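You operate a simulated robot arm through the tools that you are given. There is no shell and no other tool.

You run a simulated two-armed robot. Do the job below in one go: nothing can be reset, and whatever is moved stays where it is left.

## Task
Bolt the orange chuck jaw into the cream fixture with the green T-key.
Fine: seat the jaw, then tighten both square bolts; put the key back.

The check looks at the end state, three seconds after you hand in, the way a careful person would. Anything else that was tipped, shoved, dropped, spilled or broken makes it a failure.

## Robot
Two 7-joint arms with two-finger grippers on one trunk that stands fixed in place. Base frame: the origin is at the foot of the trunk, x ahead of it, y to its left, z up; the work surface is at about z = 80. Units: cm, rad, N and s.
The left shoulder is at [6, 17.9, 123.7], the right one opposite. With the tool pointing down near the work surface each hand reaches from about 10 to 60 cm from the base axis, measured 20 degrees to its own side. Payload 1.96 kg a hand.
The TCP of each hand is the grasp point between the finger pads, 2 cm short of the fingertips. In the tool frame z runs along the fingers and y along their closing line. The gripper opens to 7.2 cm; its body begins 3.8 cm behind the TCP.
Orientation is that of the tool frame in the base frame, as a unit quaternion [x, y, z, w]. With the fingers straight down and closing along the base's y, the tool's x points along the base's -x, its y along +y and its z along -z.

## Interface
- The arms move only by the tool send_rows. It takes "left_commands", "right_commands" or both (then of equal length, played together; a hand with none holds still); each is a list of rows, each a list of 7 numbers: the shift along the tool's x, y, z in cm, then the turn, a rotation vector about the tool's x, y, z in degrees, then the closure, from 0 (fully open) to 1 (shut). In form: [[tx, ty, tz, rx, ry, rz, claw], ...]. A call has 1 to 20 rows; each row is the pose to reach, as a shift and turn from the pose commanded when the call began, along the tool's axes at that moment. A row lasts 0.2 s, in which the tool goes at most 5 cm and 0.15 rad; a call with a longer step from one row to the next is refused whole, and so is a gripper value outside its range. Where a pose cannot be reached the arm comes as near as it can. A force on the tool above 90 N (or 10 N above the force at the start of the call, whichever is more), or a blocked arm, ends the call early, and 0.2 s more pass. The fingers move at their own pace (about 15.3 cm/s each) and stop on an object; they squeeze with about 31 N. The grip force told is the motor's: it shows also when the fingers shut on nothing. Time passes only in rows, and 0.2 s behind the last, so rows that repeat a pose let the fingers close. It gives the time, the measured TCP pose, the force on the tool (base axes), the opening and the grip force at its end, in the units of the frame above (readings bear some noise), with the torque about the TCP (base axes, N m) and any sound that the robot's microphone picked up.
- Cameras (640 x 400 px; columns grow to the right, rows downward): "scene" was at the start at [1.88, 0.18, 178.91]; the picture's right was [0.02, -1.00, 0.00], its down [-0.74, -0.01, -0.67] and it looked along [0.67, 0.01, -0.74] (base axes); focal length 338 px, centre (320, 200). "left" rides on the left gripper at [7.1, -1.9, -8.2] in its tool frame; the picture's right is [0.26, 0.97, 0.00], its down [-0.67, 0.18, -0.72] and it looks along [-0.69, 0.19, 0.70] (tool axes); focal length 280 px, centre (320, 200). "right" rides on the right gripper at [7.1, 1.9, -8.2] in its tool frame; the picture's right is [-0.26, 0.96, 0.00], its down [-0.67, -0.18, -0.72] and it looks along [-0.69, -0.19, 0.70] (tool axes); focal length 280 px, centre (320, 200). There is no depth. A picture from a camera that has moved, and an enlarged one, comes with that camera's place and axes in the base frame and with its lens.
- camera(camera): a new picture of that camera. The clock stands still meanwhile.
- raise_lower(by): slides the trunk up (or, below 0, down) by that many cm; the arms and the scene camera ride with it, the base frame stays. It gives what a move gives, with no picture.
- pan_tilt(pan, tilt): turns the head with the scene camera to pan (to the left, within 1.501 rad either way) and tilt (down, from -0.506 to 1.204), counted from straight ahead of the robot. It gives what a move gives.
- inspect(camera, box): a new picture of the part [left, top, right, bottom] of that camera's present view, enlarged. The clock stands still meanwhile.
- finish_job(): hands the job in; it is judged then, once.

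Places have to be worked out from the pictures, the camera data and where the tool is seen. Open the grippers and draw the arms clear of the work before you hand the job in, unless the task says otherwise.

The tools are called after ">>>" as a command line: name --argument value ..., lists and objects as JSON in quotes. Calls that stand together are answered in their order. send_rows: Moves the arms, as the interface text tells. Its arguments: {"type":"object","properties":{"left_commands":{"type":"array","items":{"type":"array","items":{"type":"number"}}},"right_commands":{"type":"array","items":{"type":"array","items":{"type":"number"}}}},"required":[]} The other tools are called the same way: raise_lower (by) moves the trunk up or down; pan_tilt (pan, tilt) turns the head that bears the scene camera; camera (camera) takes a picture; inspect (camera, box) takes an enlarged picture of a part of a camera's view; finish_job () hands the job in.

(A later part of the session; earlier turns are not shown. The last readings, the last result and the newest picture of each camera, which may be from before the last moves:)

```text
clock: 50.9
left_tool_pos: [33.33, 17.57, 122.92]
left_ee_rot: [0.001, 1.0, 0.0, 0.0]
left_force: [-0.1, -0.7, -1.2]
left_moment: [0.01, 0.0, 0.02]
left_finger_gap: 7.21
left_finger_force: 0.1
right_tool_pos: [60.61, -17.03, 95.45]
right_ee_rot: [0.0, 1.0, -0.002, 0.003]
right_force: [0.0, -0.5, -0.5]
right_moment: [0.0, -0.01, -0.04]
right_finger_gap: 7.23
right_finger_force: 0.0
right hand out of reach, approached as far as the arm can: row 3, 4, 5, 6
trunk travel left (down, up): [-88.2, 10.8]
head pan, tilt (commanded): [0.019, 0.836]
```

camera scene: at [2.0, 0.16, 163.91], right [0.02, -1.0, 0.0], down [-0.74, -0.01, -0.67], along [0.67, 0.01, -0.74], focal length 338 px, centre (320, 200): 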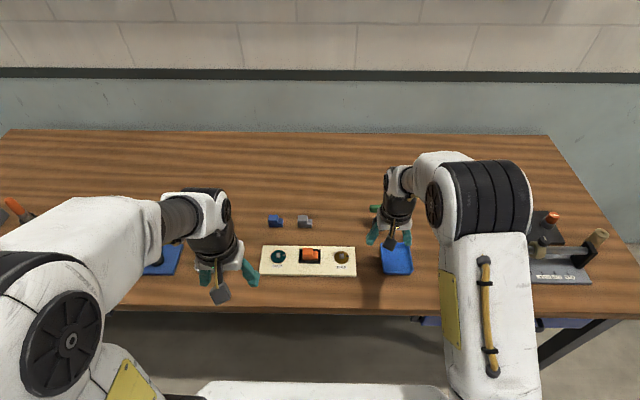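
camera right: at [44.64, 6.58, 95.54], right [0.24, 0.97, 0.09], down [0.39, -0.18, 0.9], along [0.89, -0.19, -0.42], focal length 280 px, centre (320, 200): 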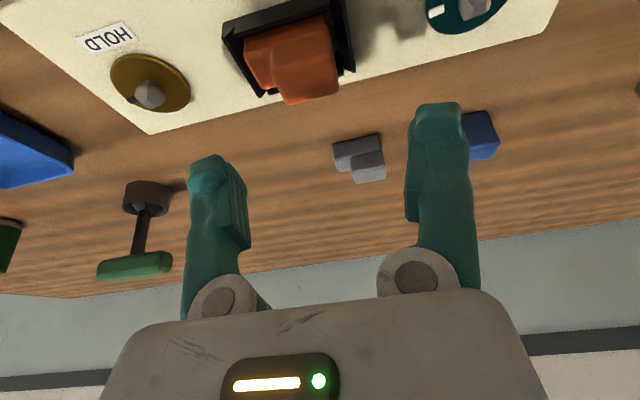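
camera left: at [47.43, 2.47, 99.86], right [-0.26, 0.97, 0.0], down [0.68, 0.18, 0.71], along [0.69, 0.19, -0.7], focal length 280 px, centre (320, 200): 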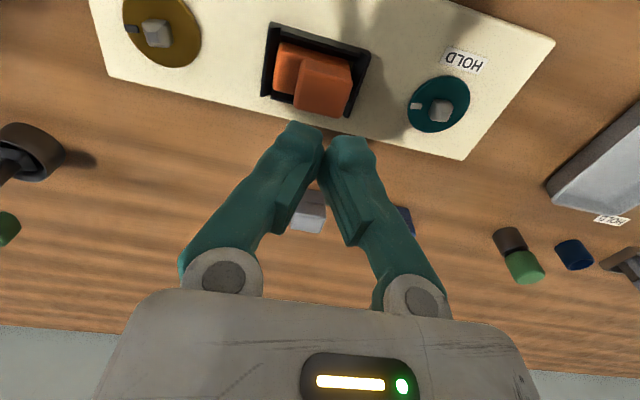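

Straight-down reach tops out near x≈61, so the key must be taken with about 10° tilt, letting its top lean slightly toward me as the fingers close. I first retreat the right hand up and back, then lower the trunk again.

>>> send_rows --right_commands '[[2, 0, -4, 0, 0, 0, 0], [5, 0, -8, 0, 0, 0, 0], [8, 0, -12, 0, 0, 0, 0], [11, 0, -16, 0, 0, 0, 0], [12, 0, -18, 0, 0, 0, 0]]'

>>> raise_lower --by -16

>>> inspect --camera "scene" --box '[330, 240, 362, 260]'

>>> inspect --camera "scene" --box '[262, 240, 294, 260]'

>>> camera --camera "scene"

```text
clock: 52.1
left_tool_pos: [33.13, 17.68, 122.9]
left_ee_rot: [0.0, 1.0, 0.0, 0.0]
left_force: [0.5, 0.6, 0.4]
left_moment: [-0.03, -0.02, 0.0]
left_finger_gap: 7.2
left_finger_force: 0.0
right_tool_pos: [48.52, -17.05, 113.38]
right_ee_rot: [-0.001, 1.0, -0.002, 0.001]
right_force: [-0.7, 0.3, 1.0]
right_moment: [-0.02, -0.02, -0.06]
right_finger_gap: 7.19
right_finger_force: 0.1
trunk travel left (down, up): [-88.2, 10.8]
head pan, tilt (commanded): [0.019, 0.836]
```

```text
clock: 53.9
left_tool_pos: [33.12, 17.7, 106.86]
left_ee_rot: [0.001, 1.0, 0.0, 0.001]
left_force: [0.8, 0.2, 0.1]
left_moment: [0.01, 0.02, -0.01]
left_finger_gap: 7.19
left_finger_force: 0.0
right_tool_pos: [48.68, -17.05, 97.42]
right_ee_rot: [0.0, 1.0, -0.002, 0.0]
right_force: [0.3, 0.0, 0.4]
right_moment: [-0.01, -0.03, 0.01]
right_finger_gap: 7.23
right_finger_force: 0.0
trunk travel left (down, up): [-72.2, 26.8]
head pan, tilt (commanded): [0.019, 0.836]
```

```text
16.00 times, centred on (346, 250) of scene
camera zoom: at [1.87, 0.18, 162.91], right [0.02, -1.0, 0.0], down [-0.74, -0.01, -0.67], along [0.67, 0.01, -0.74], focal length 5414 px, centre (-96, -600)
```

zoom: 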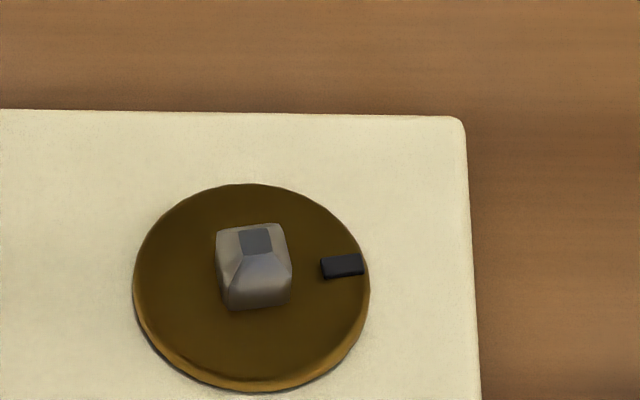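

```text
16.00 times, centred on (278, 250) of scene
camera zoom: at [1.87, 0.18, 162.91], right [0.02, -1.0, 0.0], down [-0.74, -0.01, -0.67], along [0.67, 0.01, -0.74], focal length 5414 px, centre (992, -600)
```

zoom: 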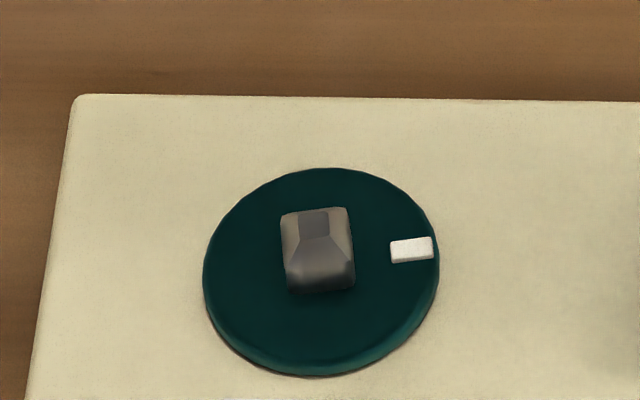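

```text
taken
camera scene: at [1.87, 0.18, 162.91], right [0.02, -1.0, 0.0], down [-0.74, -0.01, -0.67], along [0.67, 0.01, -0.74], focal length 338 px, centre (320, 200)
```

scene: 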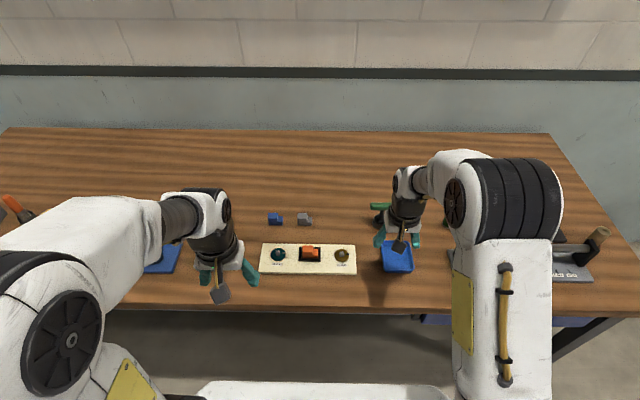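

Both bolts look rotated a few degrees, with tapered square heads. I zoom further to measure their angle and the disks precisely.

>>> inspect --camera "scene" --box '[334, 244, 350, 254]'

>>> inspect --camera "scene" --box '[270, 244, 286, 254]'

>>> camera --camera "left"

>>> camera --camera "right"

```text
16.00 times, centred on (342, 249) of scene
camera zoom: at [1.87, 0.18, 162.91], right [0.02, -1.0, 0.0], down [-0.74, -0.01, -0.67], along [0.67, 0.01, -0.74], focal length 5414 px, centre (-32, -584)
```

zoom: 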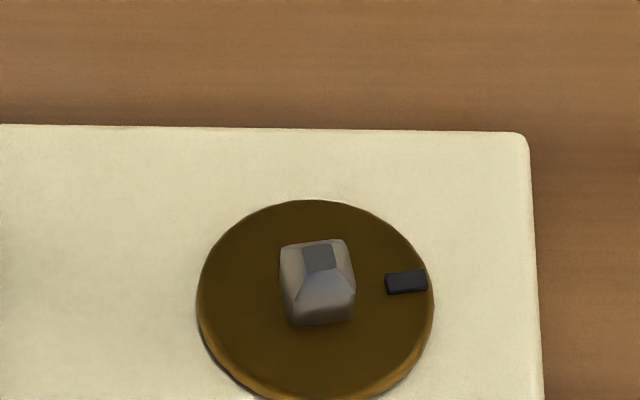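

```text
16.00 times, centred on (278, 249) of scene
camera zoom: at [1.87, 0.18, 162.91], right [0.02, -1.0, 0.0], down [-0.74, -0.01, -0.67], along [0.67, 0.01, -0.74], focal length 5414 px, centre (992, -584)
```

zoom: 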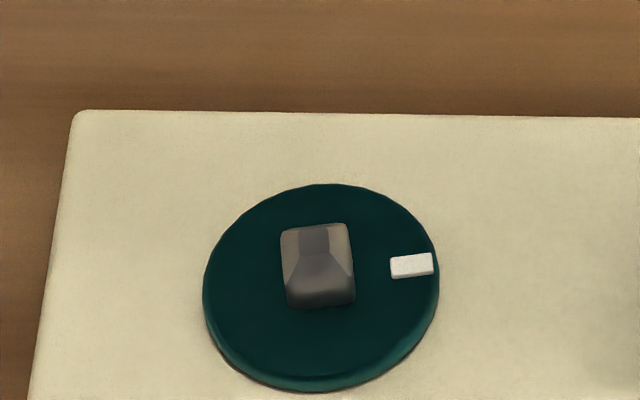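

```text
taken
camera left: at [25.96, 15.59, 115.07], right [-0.26, 0.97, 0.0], down [0.67, 0.18, 0.72], along [0.69, 0.19, -0.7], focal length 280 px, centre (320, 200)
```

left: 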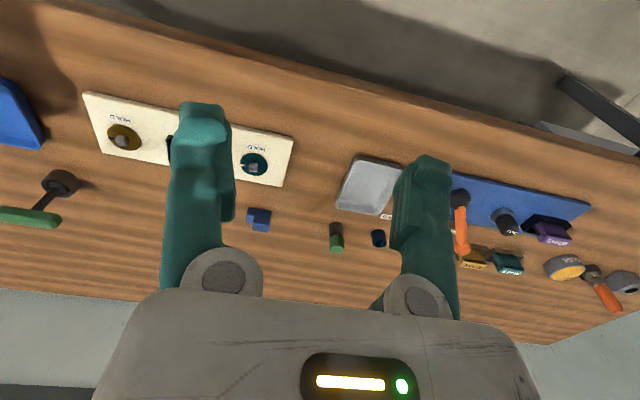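

```text
taken
camera right: at [41.46, -15.25, 105.52], right [0.26, 0.97, 0.0], down [0.67, -0.18, 0.72], along [0.69, -0.19, -0.7], focal length 280 px, centre (320, 200)
```

right: 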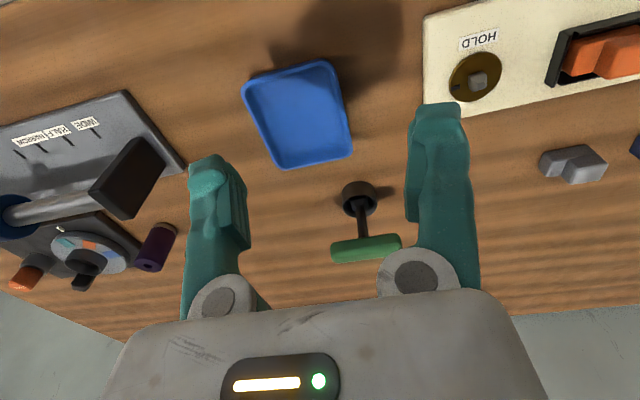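

Both bolts are yawed about +8° CCW from square, with the marks pointing roughly -y, so tightening to HOLD (-x) is about 98° clockwise. Brown bolt is at ≈(54.63, -5.01) and teal at ≈(54.60, 13.08). Now I yaw the right tool +90° in the air so its fingers close along x for the key's bar.

>>> send_rows --right_commands '[[0, 0, 0, 0, 0, -8, 0], [0, 0, 0, 0, 0, -16, 0], [0, 0, 0, 0, 0, -24, 0], [0, 0, 0, 0, 0, -32, 0], [0, 0, 0, 0, 0, -40, 0], [0, 0, 0, 0, 0, -48, 0], [0, 0, 0, 0, 0, -56, 0], [0, 0, 0, 0, 0, -64, 0], [0, 0, 0, 0, 0, -72, 0], [0, 0, 0, 0, 0, -80, 0], [0, 0, 0, 0, 0, -88, 0], [0, 0, 0, 0, 0, -90, 0], [0, 0, 0, 0, 0, -90, 0]]'

>>> camera --camera "scene"

```text
clock: 56.7
left_tool_pos: [33.1, 17.59, 106.92]
left_ee_rot: [0.001, 1.0, 0.0, 0.0]
left_force: [0.6, -0.5, 0.5]
left_moment: [0.0, -0.01, -0.01]
left_finger_gap: 7.21
left_finger_force: 0.1
right_tool_pos: [48.65, -17.18, 97.38]
right_ee_rot: [0.708, -0.706, 0.002, 0.001]
right_force: [-0.9, 0.7, 0.9]
right_moment: [0.06, -0.02, 0.01]
right_finger_gap: 7.19
right_finger_force: 0.1
trunk travel left (down, up): [-72.2, 26.8]
head pan, tilt (commanded): [0.019, 0.836]
```

```text
taken
camera scene: at [1.88, 0.18, 162.91], right [0.02, -1.0, 0.0], down [-0.74, -0.01, -0.67], along [0.67, 0.01, -0.74], focal length 338 px, centre (320, 200)
```

scene: 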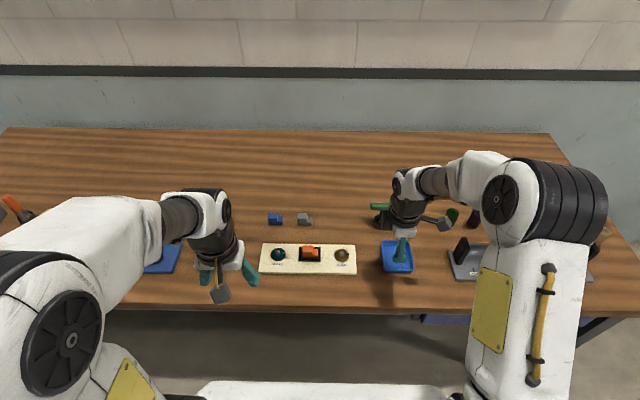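

Yaw is right. I move out over the key with a 10° forward tilt, staying at z≈95 above the bar, to check reach.

>>> send_rows --right_commands '[[0, -3, 0, 2, 0, 0, 0], [0, -6.5, 0.5, 4, 0, 0, 0], [-0.1, -10, 1, 6, 0, 0, 0], [-0.18, -13.5, 1.6, 8, 0, 0, 0], [-0.18, -17.03, 2.4, 10, 0, 0, 0], [-0.18, -17.03, 2.4, 10, 0, 0, 0]]'

>>> camera --camera "right"

>>> inspect --camera "scene" --box '[350, 180, 430, 240]'

>>> inspect --camera "left" --box '[0, 120, 160, 270]'

```text
clock: 58.1
left_tool_pos: [32.99, 17.55, 106.81]
left_ee_rot: [0.0, 1.0, 0.0, 0.0]
left_force: [0.2, -0.5, 0.0]
left_moment: [0.02, 0.02, -0.02]
left_finger_gap: 7.21
left_finger_force: 0.1
right_tool_pos: [65.57, -16.85, 95.09]
right_ee_rot: [0.705, -0.704, 0.064, -0.062]
right_force: [-0.4, -0.1, 0.0]
right_moment: [0.0, -0.03, -0.02]
right_finger_gap: 7.18
right_finger_force: 0.0
trunk travel left (down, up): [-72.2, 26.8]
head pan, tilt (commanded): [0.019, 0.836]
```

```text
taken
camera right: at [62.25, -23.96, 102.75], right [-0.95, 0.26, -0.17], down [0.05, 0.68, 0.73], along [0.31, 0.69, -0.66], focal length 280 px, centre (320, 200)
```

right: 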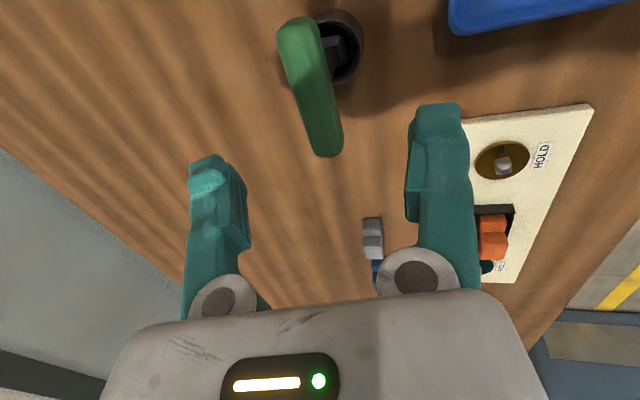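

```text
6.67 times, centred on (390, 210) of scene
camera zoom: at [1.77, 0.17, 162.91], right [0.02, -1.0, 0.0], down [-0.74, -0.01, -0.67], along [0.67, 0.01, -0.74], focal length 2256 px, centre (-147, 133)
```

zoom: 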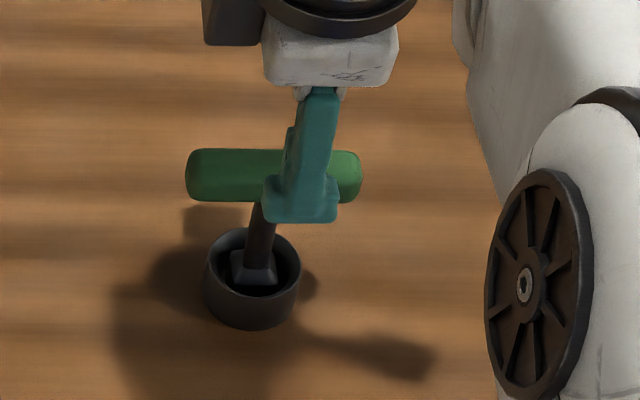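

```text
2.67 times, centred on (80, 195) of left
camera zoom: at [25.89, 15.58, 115.08], right [-0.26, 0.97, 0.0], down [0.67, 0.18, 0.72], along [0.69, 0.19, -0.7], focal length 748 px, centre (960, 213)
```

zoom: 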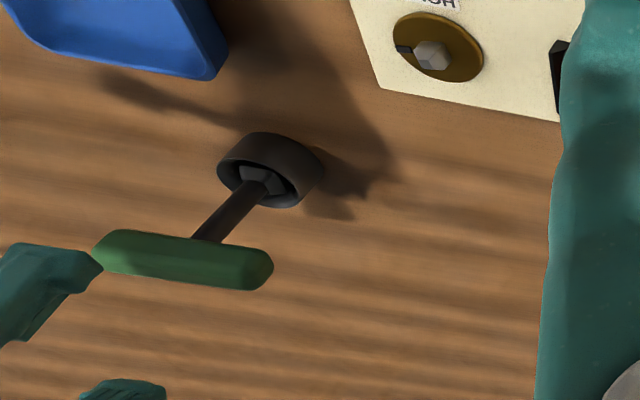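

Reach is fine at 10° tilt. The bar sits at about (67.0, -17.1) and the fingers straddle it in x, so I descend to the bar height without closing.

>>> send_rows --right_commands '[[0.1, 0.36, 2.2, 0, 0, 0, 0], [0.2, 0.73, 4.4, 0, 0, 0, 0], [0.2, 1.0, 6.1, 0, 0, 0, 0], [0.2, 1.09, 6.61, 0, 0, 0, 0], [0.2, 1.09, 6.61, 0, 0, 0, 0]]'

>>> camera --camera "right"

>>> inspect --camera "left" --box '[0, 120, 160, 270]'

>>> inspect --camera "scene" --box '[350, 180, 430, 240]'

```text
clock: 59.3
left_tool_pos: [33.18, 17.5, 106.74]
left_ee_rot: [0.0, 1.0, 0.0, 0.0]
left_force: [-0.8, 0.8, -0.9]
left_moment: [-0.02, 0.0, 0.01]
left_finger_gap: 7.2
left_finger_force: 0.1
right_tool_pos: [65.59, -17.06, 88.44]
right_ee_rot: [0.705, -0.704, 0.063, -0.061]
right_force: [0.6, 0.6, 0.5]
right_moment: [0.02, 0.0, 0.0]
right_finger_gap: 7.19
right_finger_force: 0.1
trunk travel left (down, up): [-72.2, 26.8]
head pan, tilt (commanded): [0.019, 0.836]
```

```text
taken
camera right: at [62.34, -24.24, 95.99], right [-0.95, 0.26, -0.17], down [0.05, 0.68, 0.73], along [0.31, 0.69, -0.66], focal length 280 px, centre (320, 200)
```

right: 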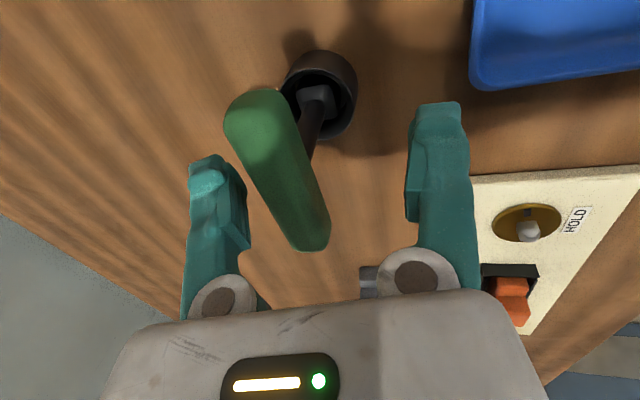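

```text
2.67 times, centred on (80, 195) of left
camera zoom: at [25.96, 15.59, 115.06], right [-0.26, 0.97, 0.0], down [0.67, 0.18, 0.72], along [0.69, 0.19, -0.7], focal length 748 px, centre (960, 213)
```

zoom: 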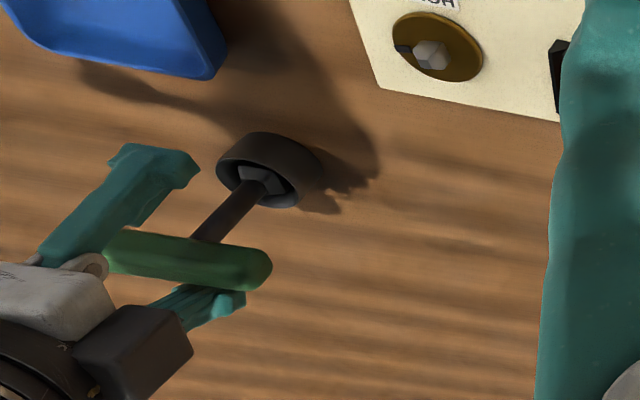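

```text
6.67 times, centred on (390, 210) of scene
camera zoom: at [1.88, 0.18, 162.91], right [0.02, -1.0, 0.0], down [-0.74, -0.01, -0.67], along [0.67, 0.01, -0.74], focal length 2256 px, centre (-147, 133)
```

zoom: 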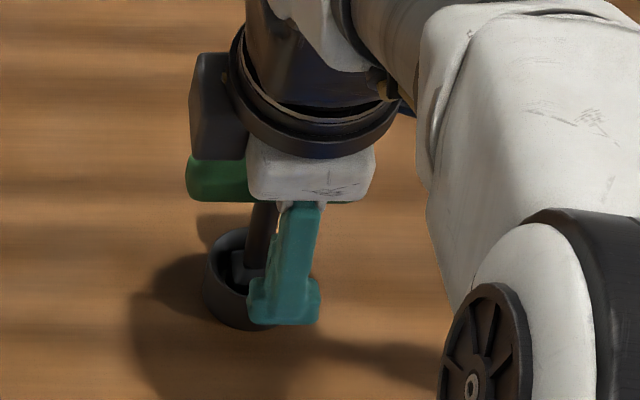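

The bar lies between the fingers, nearer the far one as planned. I close slowly so the far finger eases the bar toward me until it is clamped.

>>> send_rows --right_commands '[[0, 0, 0, 0, 0, 0, 0.2], [0, 0, 0, 0, 0, 0, 0.32], [0, 0, 0, 0, 0, 0, 0.4], [0, 0, 0, 0, 0, 0, 0.46], [0, 0, 0, 0, 0, 0, 0.52], [0, 0, 0, 0, 0, 0, 0.58], [0, 0, 0, 0, 0, 0, 0.64], [0, 0, 0, 0, 0, 0, 0.68]]'

>>> inspect --camera "left" --box '[0, 120, 160, 270]'

>>> camera --camera "right"

```text
clock: 61.1
left_tool_pos: [33.17, 17.54, 106.89]
left_ee_rot: [0.0, 1.0, 0.0, 0.0]
left_force: [-0.2, 0.9, 0.5]
left_moment: [0.02, 0.03, -0.01]
left_finger_gap: 7.18
left_finger_force: 0.0
right_tool_pos: [65.62, -16.99, 88.31]
right_ee_rot: [0.705, -0.704, 0.063, -0.061]
right_force: [-0.3, -0.6, 0.4]
right_moment: [0.02, 0.01, -0.03]
right_finger_gap: 2.33
right_finger_force: 0.2
trunk travel left (down, up): [-72.2, 26.8]
head pan, tilt (commanded): [0.019, 0.836]
```

```text
2.67 times, centred on (80, 195) of left
camera zoom: at [25.96, 15.59, 115.06], right [-0.26, 0.97, 0.0], down [0.67, 0.18, 0.72], along [0.69, 0.19, -0.7], focal length 748 px, centre (960, 213)
```

zoom: 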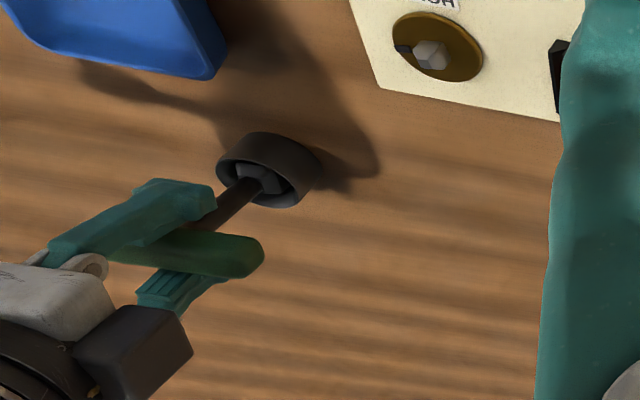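

```text
taken
camera right: at [62.34, -24.24, 96.01], right [-0.95, 0.26, -0.17], down [0.05, 0.68, 0.73], along [0.31, 0.69, -0.66], focal length 280 px, centre (320, 200)
```

right: 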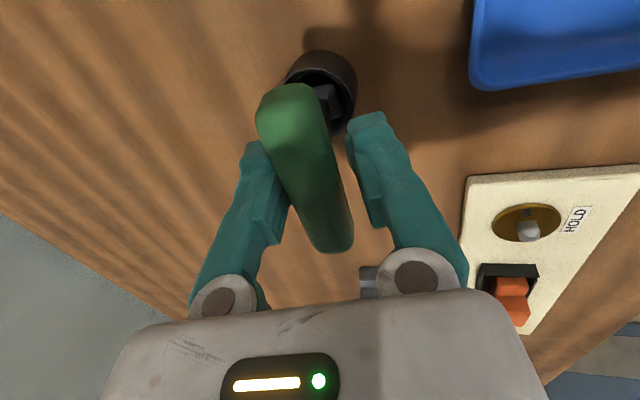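

The bar has been eased over and the cup hasn't moved. I finish closing to clamp.

>>> send_rows --right_commands '[[0, 0, 0, 0, 0, 0, 0.72], [0, 0, 0, 0, 0, 0, 0.76], [0, 0, 0, 0, 0, 0, 0.82], [0, 0, 0, 0, 0, 0, 1], [0, 0, 0, 0, 0, 0, 1]]'

>>> inspect --camera "left" --box '[0, 120, 160, 270]'

>>> camera --camera "right"

```text
clock: 62.3
left_tool_pos: [33.19, 17.59, 106.85]
left_ee_rot: [0.0, 1.0, 0.0, 0.0]
left_force: [-0.9, 0.4, 0.5]
left_moment: [0.02, 0.02, 0.02]
left_finger_gap: 7.21
left_finger_force: 0.1
right_tool_pos: [65.65, -17.08, 88.4]
right_ee_rot: [0.706, -0.703, 0.064, -0.061]
right_force: [-0.2, 0.4, -0.4]
right_moment: [-0.01, 0.0, 0.01]
right_finger_gap: 1.79
right_finger_force: 31.7
trunk travel left (down, up): [-72.2, 26.8]
head pan, tilt (commanded): [0.019, 0.836]
```

```text
2.67 times, centred on (80, 195) of left
camera zoom: at [25.97, 15.59, 115.06], right [-0.26, 0.97, 0.0], down [0.67, 0.18, 0.72], along [0.69, 0.19, -0.7], focal length 748 px, centre (960, 213)
```

zoom: 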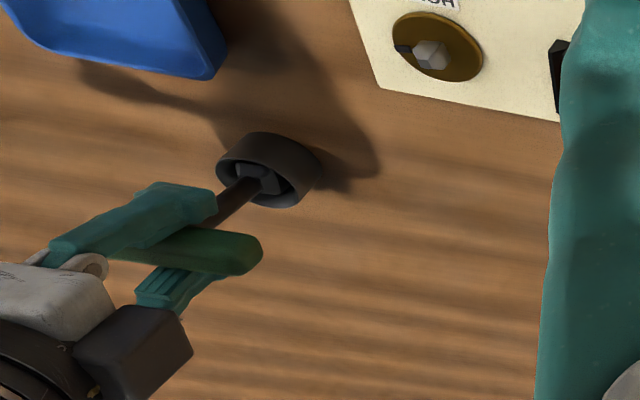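

```text
taken
camera right: at [62.34, -24.24, 96.0], right [-0.95, 0.26, -0.17], down [0.05, 0.68, 0.73], along [0.31, 0.69, -0.66], focal length 280 px, centre (320, 200)
```

right: 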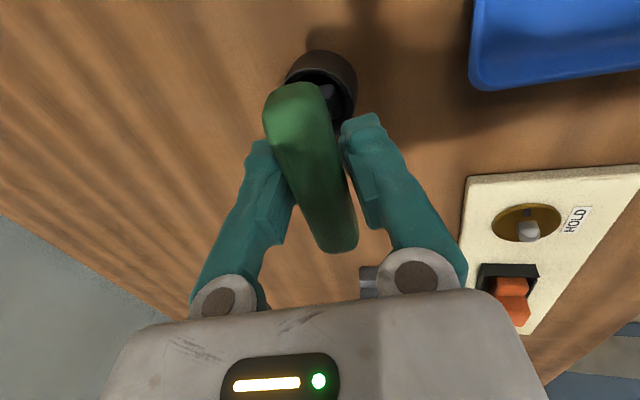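

Clamped (gap 1.79, 31.7 N) with the cup undisturbed. I draw the key out along its own axis.

>>> send_rows --right_commands '[[0, 0, -0.5, 0, 0, 0, 1], [0, 0, -1.2, 0, 0, 0, 1], [0, 0, -2.2, 0, 0, 0, 1], [0, 0, -3.4, 0, 0, 0, 1], [0, 0, -4.8, 0, 0, 0, 1], [0, 0, -6.2, 0, 0, 0, 1], [0, 0, -6.2, 0, 0, 0, 1]]'

>>> inspect --camera "left" --box '[0, 120, 160, 270]'

>>> inspect --camera "scene" --box '[350, 180, 430, 240]'

```text
clock: 63.9
left_tool_pos: [33.25, 17.55, 106.97]
left_ee_rot: [0.0, 1.0, 0.001, 0.0]
left_force: [-0.5, -0.2, -0.3]
left_moment: [-0.05, 0.05, 0.0]
left_finger_gap: 7.21
left_finger_force: 0.1
right_tool_pos: [64.57, -17.02, 94.45]
right_ee_rot: [0.705, -0.704, 0.064, -0.061]
right_force: [0.6, 0.1, -1.8]
right_moment: [0.02, 0.01, -0.01]
right_finger_gap: 1.83
right_finger_force: 30.9
trunk travel left (down, up): [-72.2, 26.8]
head pan, tilt (commanded): [0.019, 0.836]
```

```text
2.67 times, centred on (80, 195) of left
camera zoom: at [26.0, 15.58, 115.05], right [-0.26, 0.97, 0.0], down [0.67, 0.18, 0.72], along [0.69, 0.19, -0.7], focal length 748 px, centre (960, 213)
```

zoom: 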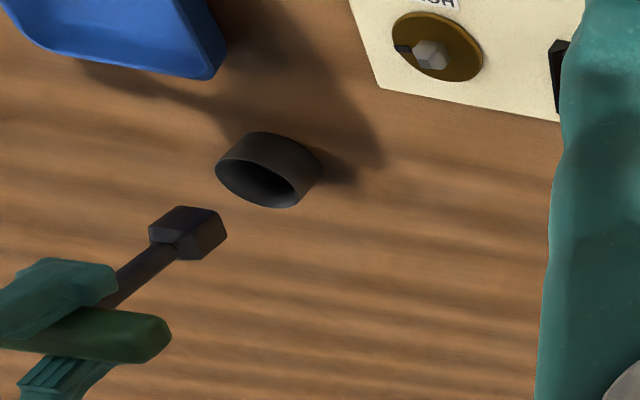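

```text
6.67 times, centred on (390, 210) of scene
camera zoom: at [1.94, 0.16, 162.91], right [0.02, -1.0, 0.0], down [-0.74, -0.01, -0.67], along [0.67, 0.01, -0.74], focal length 2256 px, centre (-147, 133)
```

zoom: 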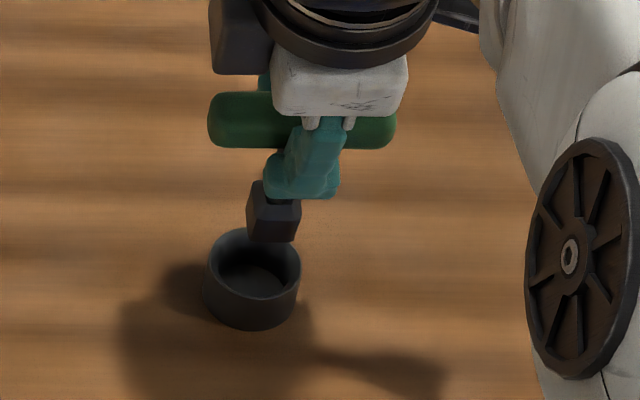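

The key is out cleanly, square head visible, cup unmoved. I carry it back over the brown bolt, bringing the tool upright, staying high.

>>> send_rows --right_commands '[[-1, 1.2, -2.2, -1.5, 0, 0, 1], [-3.5, 3, -3.0, -3, -0.05, 0, 1], [-6.5, 5.2, -3.27, -5, -0.1, 0, 1], [-9.5, 7.5, -3.27, -7.5, -0.15, 0, 1], [-12.0, 9.51, -3.27, -10.1, -0.2, 0, 1], [-12.0, 9.51, -3.27, -10.1, -0.2, 0, 1]]'

>>> send_rows --right_commands '[[0, 0, 0, 0, 0, -4, 1], [0, 0, 0, 0, 0, -8, 1], [0, 0, 0, 0, 0, -8, 1]]'

>>> camera --camera "right"

>>> inspect --camera "scene" --box '[310, 215, 374, 265]'

>>> inspect --camera "left" --box '[60, 80, 220, 200]'

```text
clock: 65.3
left_tool_pos: [33.13, 17.56, 106.89]
left_ee_rot: [-0.001, 1.0, 0.0, 0.0]
left_force: [0.0, 0.5, 1.3]
left_moment: [0.01, 0.0, 0.03]
left_finger_gap: 7.18
left_finger_force: 0.0
right_tool_pos: [54.63, -5.21, 96.0]
right_ee_rot: [0.707, -0.707, 0.0, 0.0]
right_force: [0.3, -1.0, -1.9]
right_moment: [0.01, -0.04, 0.02]
right_finger_gap: 1.81
right_finger_force: 30.5
trunk travel left (down, up): [-72.2, 26.8]
head pan, tilt (commanded): [0.019, 0.836]
```

```text
clock: 66.1
left_tool_pos: [33.28, 17.6, 106.85]
left_ee_rot: [0.0, 1.0, 0.001, 0.0]
left_force: [-0.9, -0.1, 0.2]
left_moment: [0.01, 0.0, -0.03]
left_finger_gap: 7.19
left_finger_force: 0.1
right_tool_pos: [54.55, -4.99, 95.87]
right_ee_rot: [0.756, -0.654, 0.0, 0.0]
right_force: [-0.1, 0.5, -1.9]
right_moment: [0.01, -0.04, 0.04]
right_finger_gap: 1.81
right_finger_force: 31.0
trunk travel left (down, up): [-72.2, 26.8]
head pan, tilt (commanded): [0.019, 0.836]
```

```text
taken
camera right: at [53.74, -12.49, 104.05], right [-0.99, 0.12, 0.0], down [0.09, 0.69, 0.72], along [0.09, 0.71, -0.7], focal length 280 px, centre (320, 200)
```

right: 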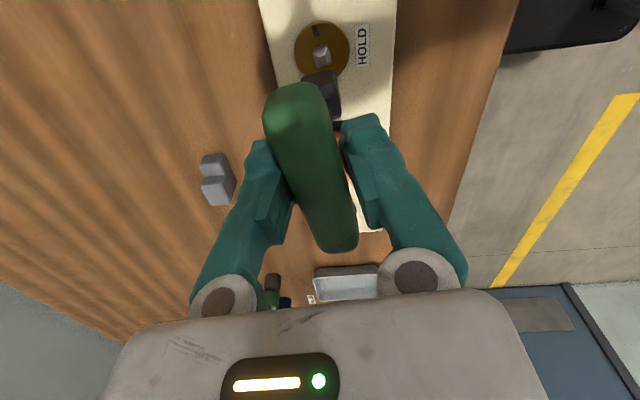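

```text
8.00 times, centred on (342, 240) of scene
camera zoom: at [1.9, 0.19, 162.91], right [0.02, -1.0, 0.0], down [-0.74, -0.01, -0.67], along [0.67, 0.01, -0.74], focal length 2707 px, centre (144, -120)
```

zoom: 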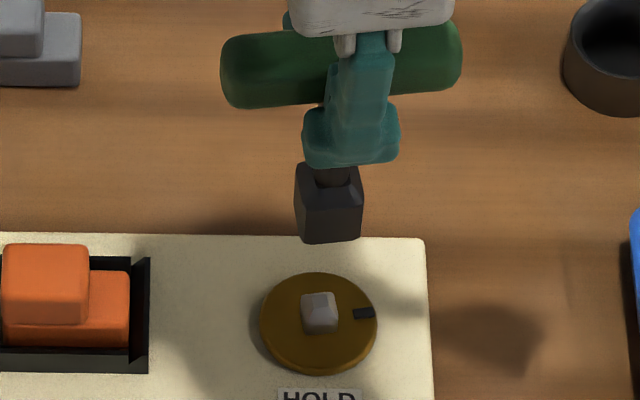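

```text
3.33 times, centred on (140, 140) of left
camera zoom: at [25.97, 15.6, 115.06], right [-0.26, 0.97, 0.0], down [0.67, 0.18, 0.72], along [0.69, 0.19, -0.7], focal length 935 px, centre (920, 400)
```

zoom: 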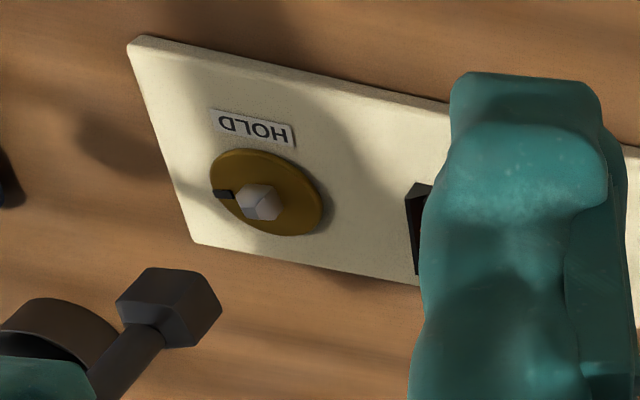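

The key head's yaw matches the bolt's, and both cameras put it within about 0.1 of the bolt axis. I shift +0.08 in y and lower until the socket is just above the bolt.

>>> send_rows --right_commands '[[-0.08, 0.01, 1.5, 0, 0, 0, 1], [-0.08, 0.01, 3, 0, 0, 0, 1], [-0.08, 0.01, 4.2, 0, 0, 0, 1], [-0.08, 0.01, 4.2, 0, 0, 0, 1]]'

>>> inspect --camera "scene" --box '[326, 236, 358, 256]'

>>> inspect --camera "left" --box '[90, 100, 190, 175]'

>>> inspect --camera "right" --box '[260, 20, 400, 130]'

```text
clock: 67.1
left_tool_pos: [33.17, 17.48, 106.92]
left_ee_rot: [0.0, 1.0, 0.001, 0.0]
left_force: [0.5, -0.4, 0.2]
left_moment: [0.02, 0.01, 0.02]
left_finger_gap: 7.22
left_finger_force: 0.0
right_tool_pos: [54.7, -5.03, 91.78]
right_ee_rot: [0.755, -0.655, 0.0, 0.0]
right_force: [-0.1, 1.1, -1.2]
right_moment: [0.01, -0.01, -0.01]
right_finger_gap: 1.81
right_finger_force: 30.7
trunk travel left (down, up): [-72.2, 26.8]
head pan, tilt (commanded): [0.019, 0.836]
```

```text
16.00 times, centred on (342, 246) of scene
camera zoom: at [1.89, 0.18, 162.91], right [0.02, -1.0, 0.0], down [-0.74, -0.01, -0.67], along [0.67, 0.01, -0.74], focal length 5414 px, centre (-32, -536)
```

zoom: 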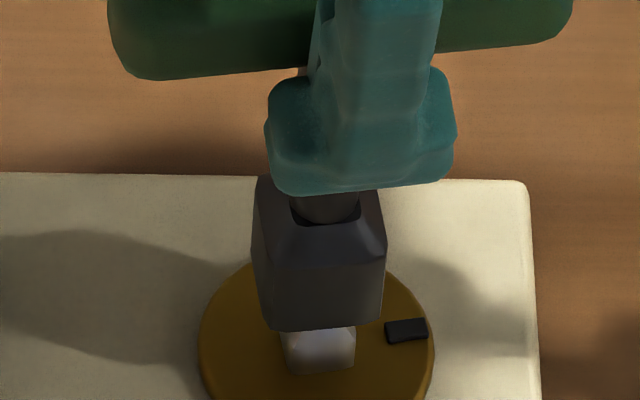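

```text
5.33 times, centred on (140, 138) of left
camera zoom: at [25.97, 15.59, 115.06], right [-0.26, 0.97, 0.0], down [0.67, 0.18, 0.72], along [0.69, 0.19, -0.7], focal length 1495 px, centre (1280, 533)
```

zoom: 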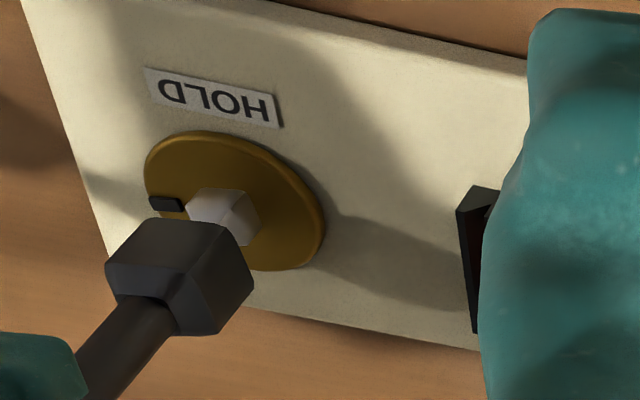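

```text
3.64 times, centred on (330, 75) of right
camera zoom: at [53.75, -12.39, 99.81], right [-0.99, 0.12, 0.0], down [0.09, 0.69, 0.72], along [0.09, 0.71, -0.7], focal length 1020 px, centre (284, 654)
```

zoom: 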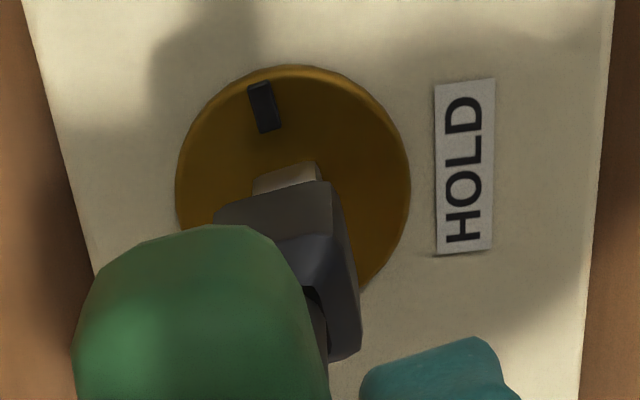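

Combining the three views, the socket should shift about (-0.07, -0.15) to be centred. I apply this and lower further with small steps.

>>> send_rows --right_commands '[[0.14, 0.09, 0, 0, 0, 0, 1], [0.14, 0.09, 0.4, 0, 0, 0, 1], [0.14, 0.09, 0.8, 0, 0, 0, 1], [0.14, 0.09, 0.8, 0, 0, 0, 1]]'

>>> inspect --camera "scene" --box '[326, 236, 358, 256]'

>>> inspect --camera "left" --box '[90, 100, 190, 175]'

>>> inspect --camera "right" --box '[260, 20, 400, 130]'

```text
clock: 68.1
left_tool_pos: [33.17, 17.53, 106.86]
left_ee_rot: [-0.001, 1.0, 0.0, 0.0]
left_force: [0.4, 0.0, 1.0]
left_moment: [0.04, -0.01, -0.02]
left_finger_gap: 7.19
left_finger_force: 0.0
right_tool_pos: [54.59, -5.19, 91.11]
right_ee_rot: [0.755, -0.656, 0.0, 0.001]
right_force: [1.2, -0.8, -1.1]
right_moment: [-0.03, 0.0, 0.03]
right_finger_gap: 1.79
right_finger_force: 30.8
trunk travel left (down, up): [-72.2, 26.8]
head pan, tilt (commanded): [0.019, 0.836]
```

```text
16.00 times, centred on (342, 246) of scene
camera zoom: at [1.89, 0.18, 162.91], right [0.02, -1.0, 0.0], down [-0.74, -0.01, -0.67], along [0.67, 0.01, -0.74], focal length 5414 px, centre (-32, -536)
```

zoom: 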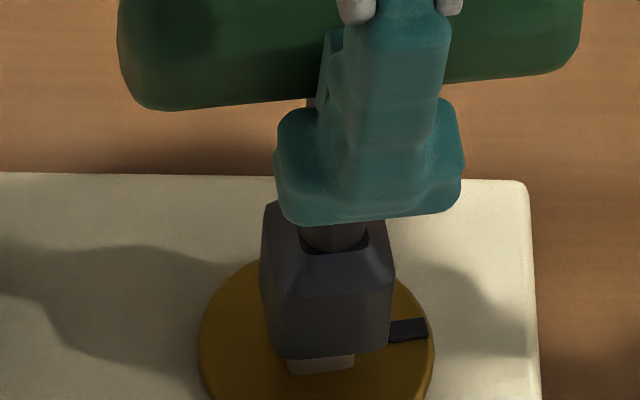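

```text
5.33 times, centred on (140, 138) of left
camera zoom: at [25.97, 15.59, 115.06], right [-0.26, 0.97, 0.0], down [0.67, 0.18, 0.72], along [0.69, 0.19, -0.7], focal length 1495 px, centre (1280, 533)
```

zoom: 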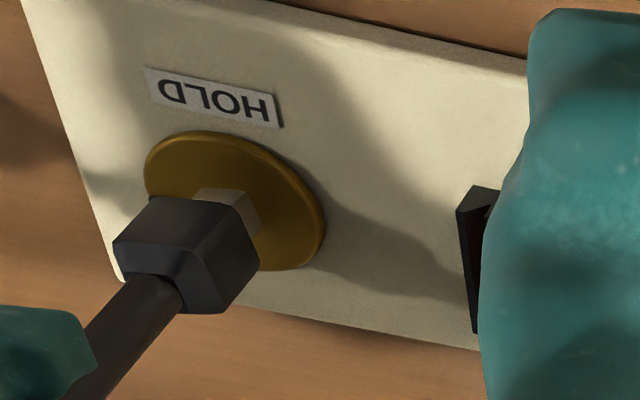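

```text
3.64 times, centred on (330, 75) of right
camera zoom: at [53.67, -12.56, 99.08], right [-0.99, 0.12, 0.0], down [0.09, 0.69, 0.72], along [0.09, 0.71, -0.7], focal length 1020 px, centre (284, 654)
```

zoom: 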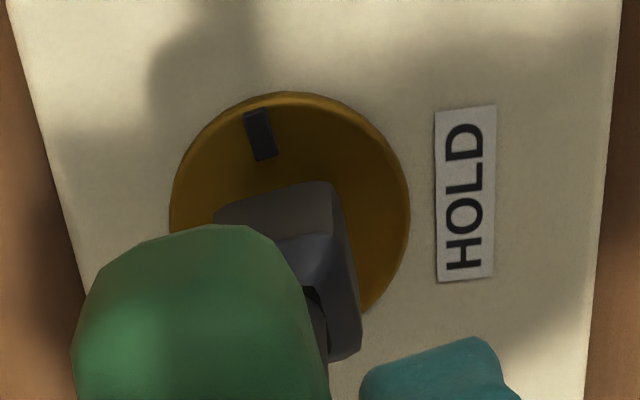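

Now centred within about 0.05–0.1 by all three views. I descend gently onto the tapered bolt, watching force.

>>> send_rows --right_commands '[[-0.05, 0, 0.15, 0, 0, 0, 1], [-0.05, 0, 0.3, 0, 0, 0, 1], [-0.05, 0, 0.45, 0, 0, 0, 1], [-0.05, 0, 0.45, 0, 0, 0, 1]]'

```text
clock: 69.1
left_tool_pos: [33.16, 17.57, 106.83]
left_ee_rot: [0.001, 1.0, 0.0, 0.0]
left_force: [-0.1, -0.1, -0.5]
left_moment: [-0.03, 0.0, -0.02]
left_finger_gap: 7.19
left_finger_force: 0.1
right_tool_pos: [54.62, -5.0, 90.56]
right_ee_rot: [0.756, -0.655, 0.0, 0.0]
right_force: [-0.3, 0.9, -1.8]
right_moment: [0.02, 0.02, -0.01]
right_finger_gap: 1.81
right_finger_force: 30.8
trunk travel left (down, up): [-72.2, 26.8]
head pan, tilt (commanded): [0.019, 0.836]
```

>>> send_rows --right_commands '[[0, 0, 0.15, 0, 0, 0, 1], [0, 0, 0.3, 0, 0, 0, 1], [0, 0, 0.3, 0, 0, 0, 1]]'

>>> inspect --camera "scene" --box '[326, 236, 358, 256]'

```text
clock: 69.9
left_tool_pos: [33.28, 17.6, 106.9]
left_ee_rot: [-0.001, 1.0, 0.0, 0.0]
left_force: [-0.2, -0.3, -0.3]
left_moment: [-0.01, 0.0, 0.0]
left_finger_gap: 7.21
left_finger_force: 0.1
right_tool_pos: [54.58, -5.07, 90.26]
right_ee_rot: [0.755, -0.655, 0.0, 0.0]
right_force: [-0.7, 0.4, -1.9]
right_moment: [-0.02, 0.02, 0.01]
right_finger_gap: 1.82
right_finger_force: 30.8
trunk travel left (down, up): [-72.2, 26.8]
head pan, tilt (commanded): [0.019, 0.836]
```

```text
16.00 times, centred on (342, 246) of scene
camera zoom: at [1.9, 0.18, 162.91], right [0.02, -1.0, 0.0], down [-0.74, -0.01, -0.67], along [0.67, 0.01, -0.74], focal length 5414 px, centre (-32, -536)
```

zoom: 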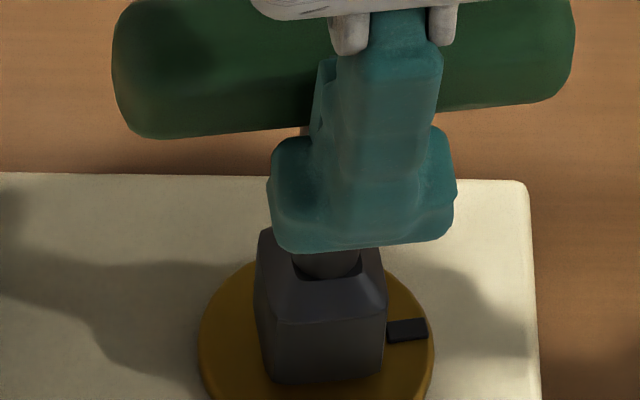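

No resistance and the socket has slid down over the bolt. I continue until it bottoms.

>>> send_rows --right_commands '[[0, 0, 0.15, 0, 0, 0, 1], [0, 0, 0.3, 0, 0, 0, 1], [0, 0, 0.4, 0, 0, 0, 1], [0, 0, 0.4, 0, 0, 0, 1]]'

>>> send_rows --right_commands '[[0, 0, 0.1, 0, 0, 0, 1], [0, 0, 0.2, 0, 0, 0, 1], [0, 0, 0.2, 0, 0, 0, 1]]'

>>> inspect --camera "scene" --box '[326, 236, 358, 256]'

```text
clock: 70.9
left_tool_pos: [33.15, 17.6, 106.96]
left_ee_rot: [0.0, 1.0, 0.0, 0.001]
left_force: [0.6, 0.4, 0.1]
left_moment: [-0.01, 0.01, 0.04]
left_finger_gap: 7.23
left_finger_force: 0.0
right_tool_pos: [54.48, -4.94, 90.04]
right_ee_rot: [0.755, -0.655, 0.001, -0.001]
right_force: [-0.4, 0.1, 12.4]
right_moment: [-0.1, -0.07, -0.01]
right_finger_gap: 1.82
right_finger_force: 31.5
trunk travel left (down, up): [-72.2, 26.8]
head pan, tilt (commanded): [0.019, 0.836]
```

```text
clock: 71.7
left_tool_pos: [32.99, 17.68, 106.91]
left_ee_rot: [0.0, 1.0, 0.0, 0.001]
left_force: [0.7, -0.1, -0.7]
left_moment: [0.03, 0.01, 0.02]
left_finger_gap: 7.21
left_finger_force: 0.0
right_tool_pos: [54.58, -5.02, 89.77]
right_ee_rot: [0.756, -0.655, 0.002, -0.002]
right_force: [4.3, 0.1, 27.0]
right_moment: [-0.02, -0.03, -0.04]
right_finger_gap: 1.65
right_finger_force: 31.0
trunk travel left (down, up): [-72.2, 26.8]
head pan, tilt (commanded): [0.019, 0.836]
```

```text
16.00 times, centred on (342, 246) of scene
camera zoom: at [1.58, 0.22, 162.93], right [0.02, -1.0, 0.0], down [-0.74, -0.01, -0.67], along [0.67, 0.01, -0.74], focal length 5414 px, centre (-32, -536)
```

zoom: 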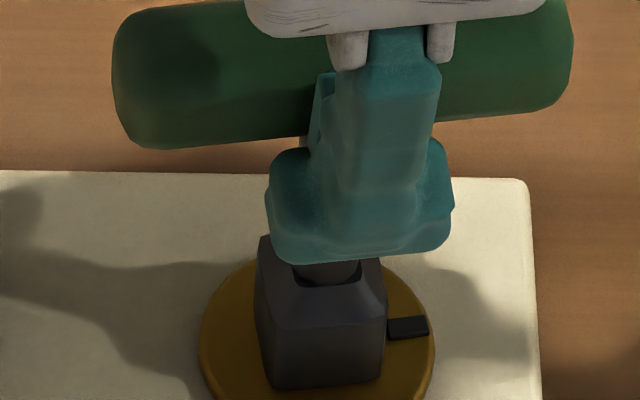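

Contact at bottom height ≈81.8 with the fingers starting to slide on the bar, so I ease up 0.2. Then I try a first small clockwise turn to see if the mark follows.

>>> send_rows --right_commands '[[0, 0, -0.15, 0, 0, 0, 1], [0, 0, -0.2, 0, 0, 0, 1], [0, 0, -0.2, 0, 0, 5, 1], [0, 0, -0.2, 0, 0, 10, 1], [0, 0, -0.2, 0, 0, 15, 1], [0, 0, -0.2, 0, 0, 15, 1]]'

>>> inspect --camera "scene" --box '[326, 236, 358, 256]'

>>> inspect --camera "left" --box '[90, 100, 190, 175]'

```text
clock: 73.1
left_tool_pos: [33.05, 17.58, 106.96]
left_ee_rot: [0.0, 1.0, 0.0, -0.001]
left_force: [0.3, -0.1, 0.3]
left_moment: [0.02, -0.03, 0.0]
left_finger_gap: 7.21
left_finger_force: 0.1
right_tool_pos: [54.39, -5.06, 89.79]
right_ee_rot: [-0.663, 0.748, 0.001, 0.0]
right_force: [-1.9, 0.2, 4.0]
right_moment: [0.11, 0.15, -0.02]
right_finger_gap: 1.63
right_finger_force: 30.8
trunk travel left (down, up): [-72.2, 26.8]
head pan, tilt (commanded): [0.019, 0.836]
```

```text
16.00 times, centred on (342, 246) of scene
camera zoom: at [1.79, 0.2, 162.9], right [0.02, -1.0, 0.0], down [-0.74, -0.01, -0.67], along [0.67, 0.01, -0.74], focal length 5414 px, centre (-32, -536)
```

zoom: 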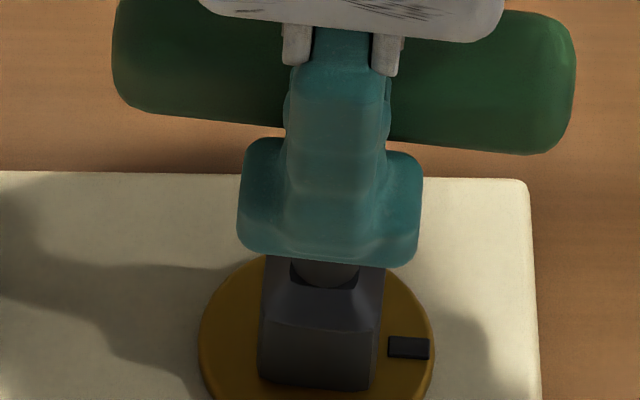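

```text
5.33 times, centred on (140, 138) of left
camera zoom: at [25.9, 15.6, 115.06], right [-0.26, 0.97, 0.0], down [0.67, 0.18, 0.72], along [0.69, 0.19, -0.7], focal length 1495 px, centre (1280, 533)
```

zoom: 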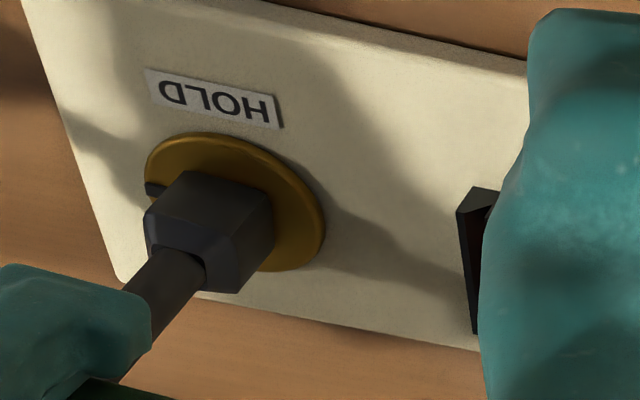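

The mark moved with the key, so the socket is engaged and turning freely. I continue clockwise another 40°.

>>> send_rows --right_commands '[[0, 0, 0, 0, 0, 8, 1], [0, 0, 0, 0, 0, 16, 1], [0, 0, 0, 0, 0, 24, 1], [0, 0, 0, 0, 0, 32, 1], [0, 0, 0, 0, 0, 40, 1], [0, 0, 0, 0, 0, 40, 1]]'

>>> inspect --camera "scene" --box '[326, 236, 358, 256]'

>>> inspect --camera "left" --box '[90, 100, 190, 175]'

```text
clock: 74.5
left_tool_pos: [33.22, 17.63, 106.94]
left_ee_rot: [0.0, 1.0, 0.0, 0.0]
left_force: [0.7, 0.1, 0.6]
left_moment: [0.0, 0.01, -0.03]
left_finger_gap: 7.21
left_finger_force: 0.1
right_tool_pos: [54.52, -5.07, 89.79]
right_ee_rot: [-0.367, 0.93, 0.0, 0.001]
right_force: [-3.4, 0.3, -1.5]
right_moment: [0.03, 0.19, 0.03]
right_finger_gap: 1.59
right_finger_force: 30.6
trunk travel left (down, up): [-72.2, 26.8]
head pan, tilt (commanded): [0.019, 0.836]
```

```text
16.00 times, centred on (342, 246) of scene
camera zoom: at [1.84, 0.19, 162.91], right [0.02, -1.0, 0.0], down [-0.74, -0.01, -0.67], along [0.67, 0.01, -0.74], focal length 5414 px, centre (-32, -536)
```

zoom: 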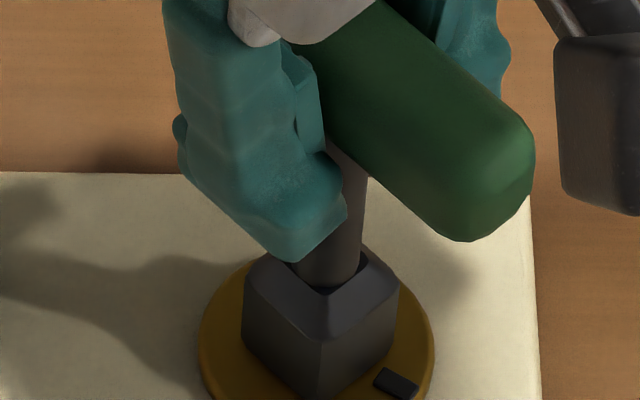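

```text
5.33 times, centred on (140, 138) of left
camera zoom: at [25.93, 15.6, 115.06], right [-0.26, 0.97, 0.0], down [0.67, 0.18, 0.72], along [0.69, 0.19, -0.7], focal length 1495 px, centre (1280, 533)
```

zoom: 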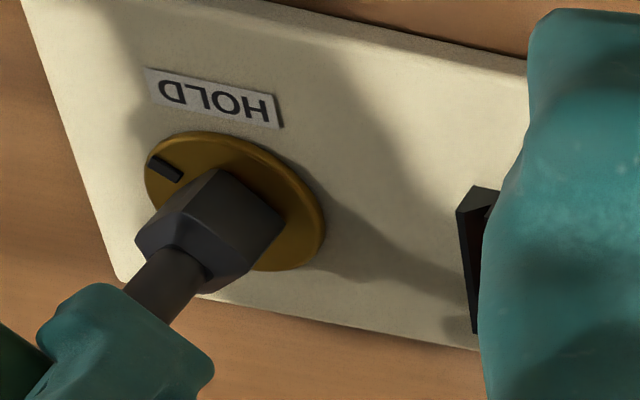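

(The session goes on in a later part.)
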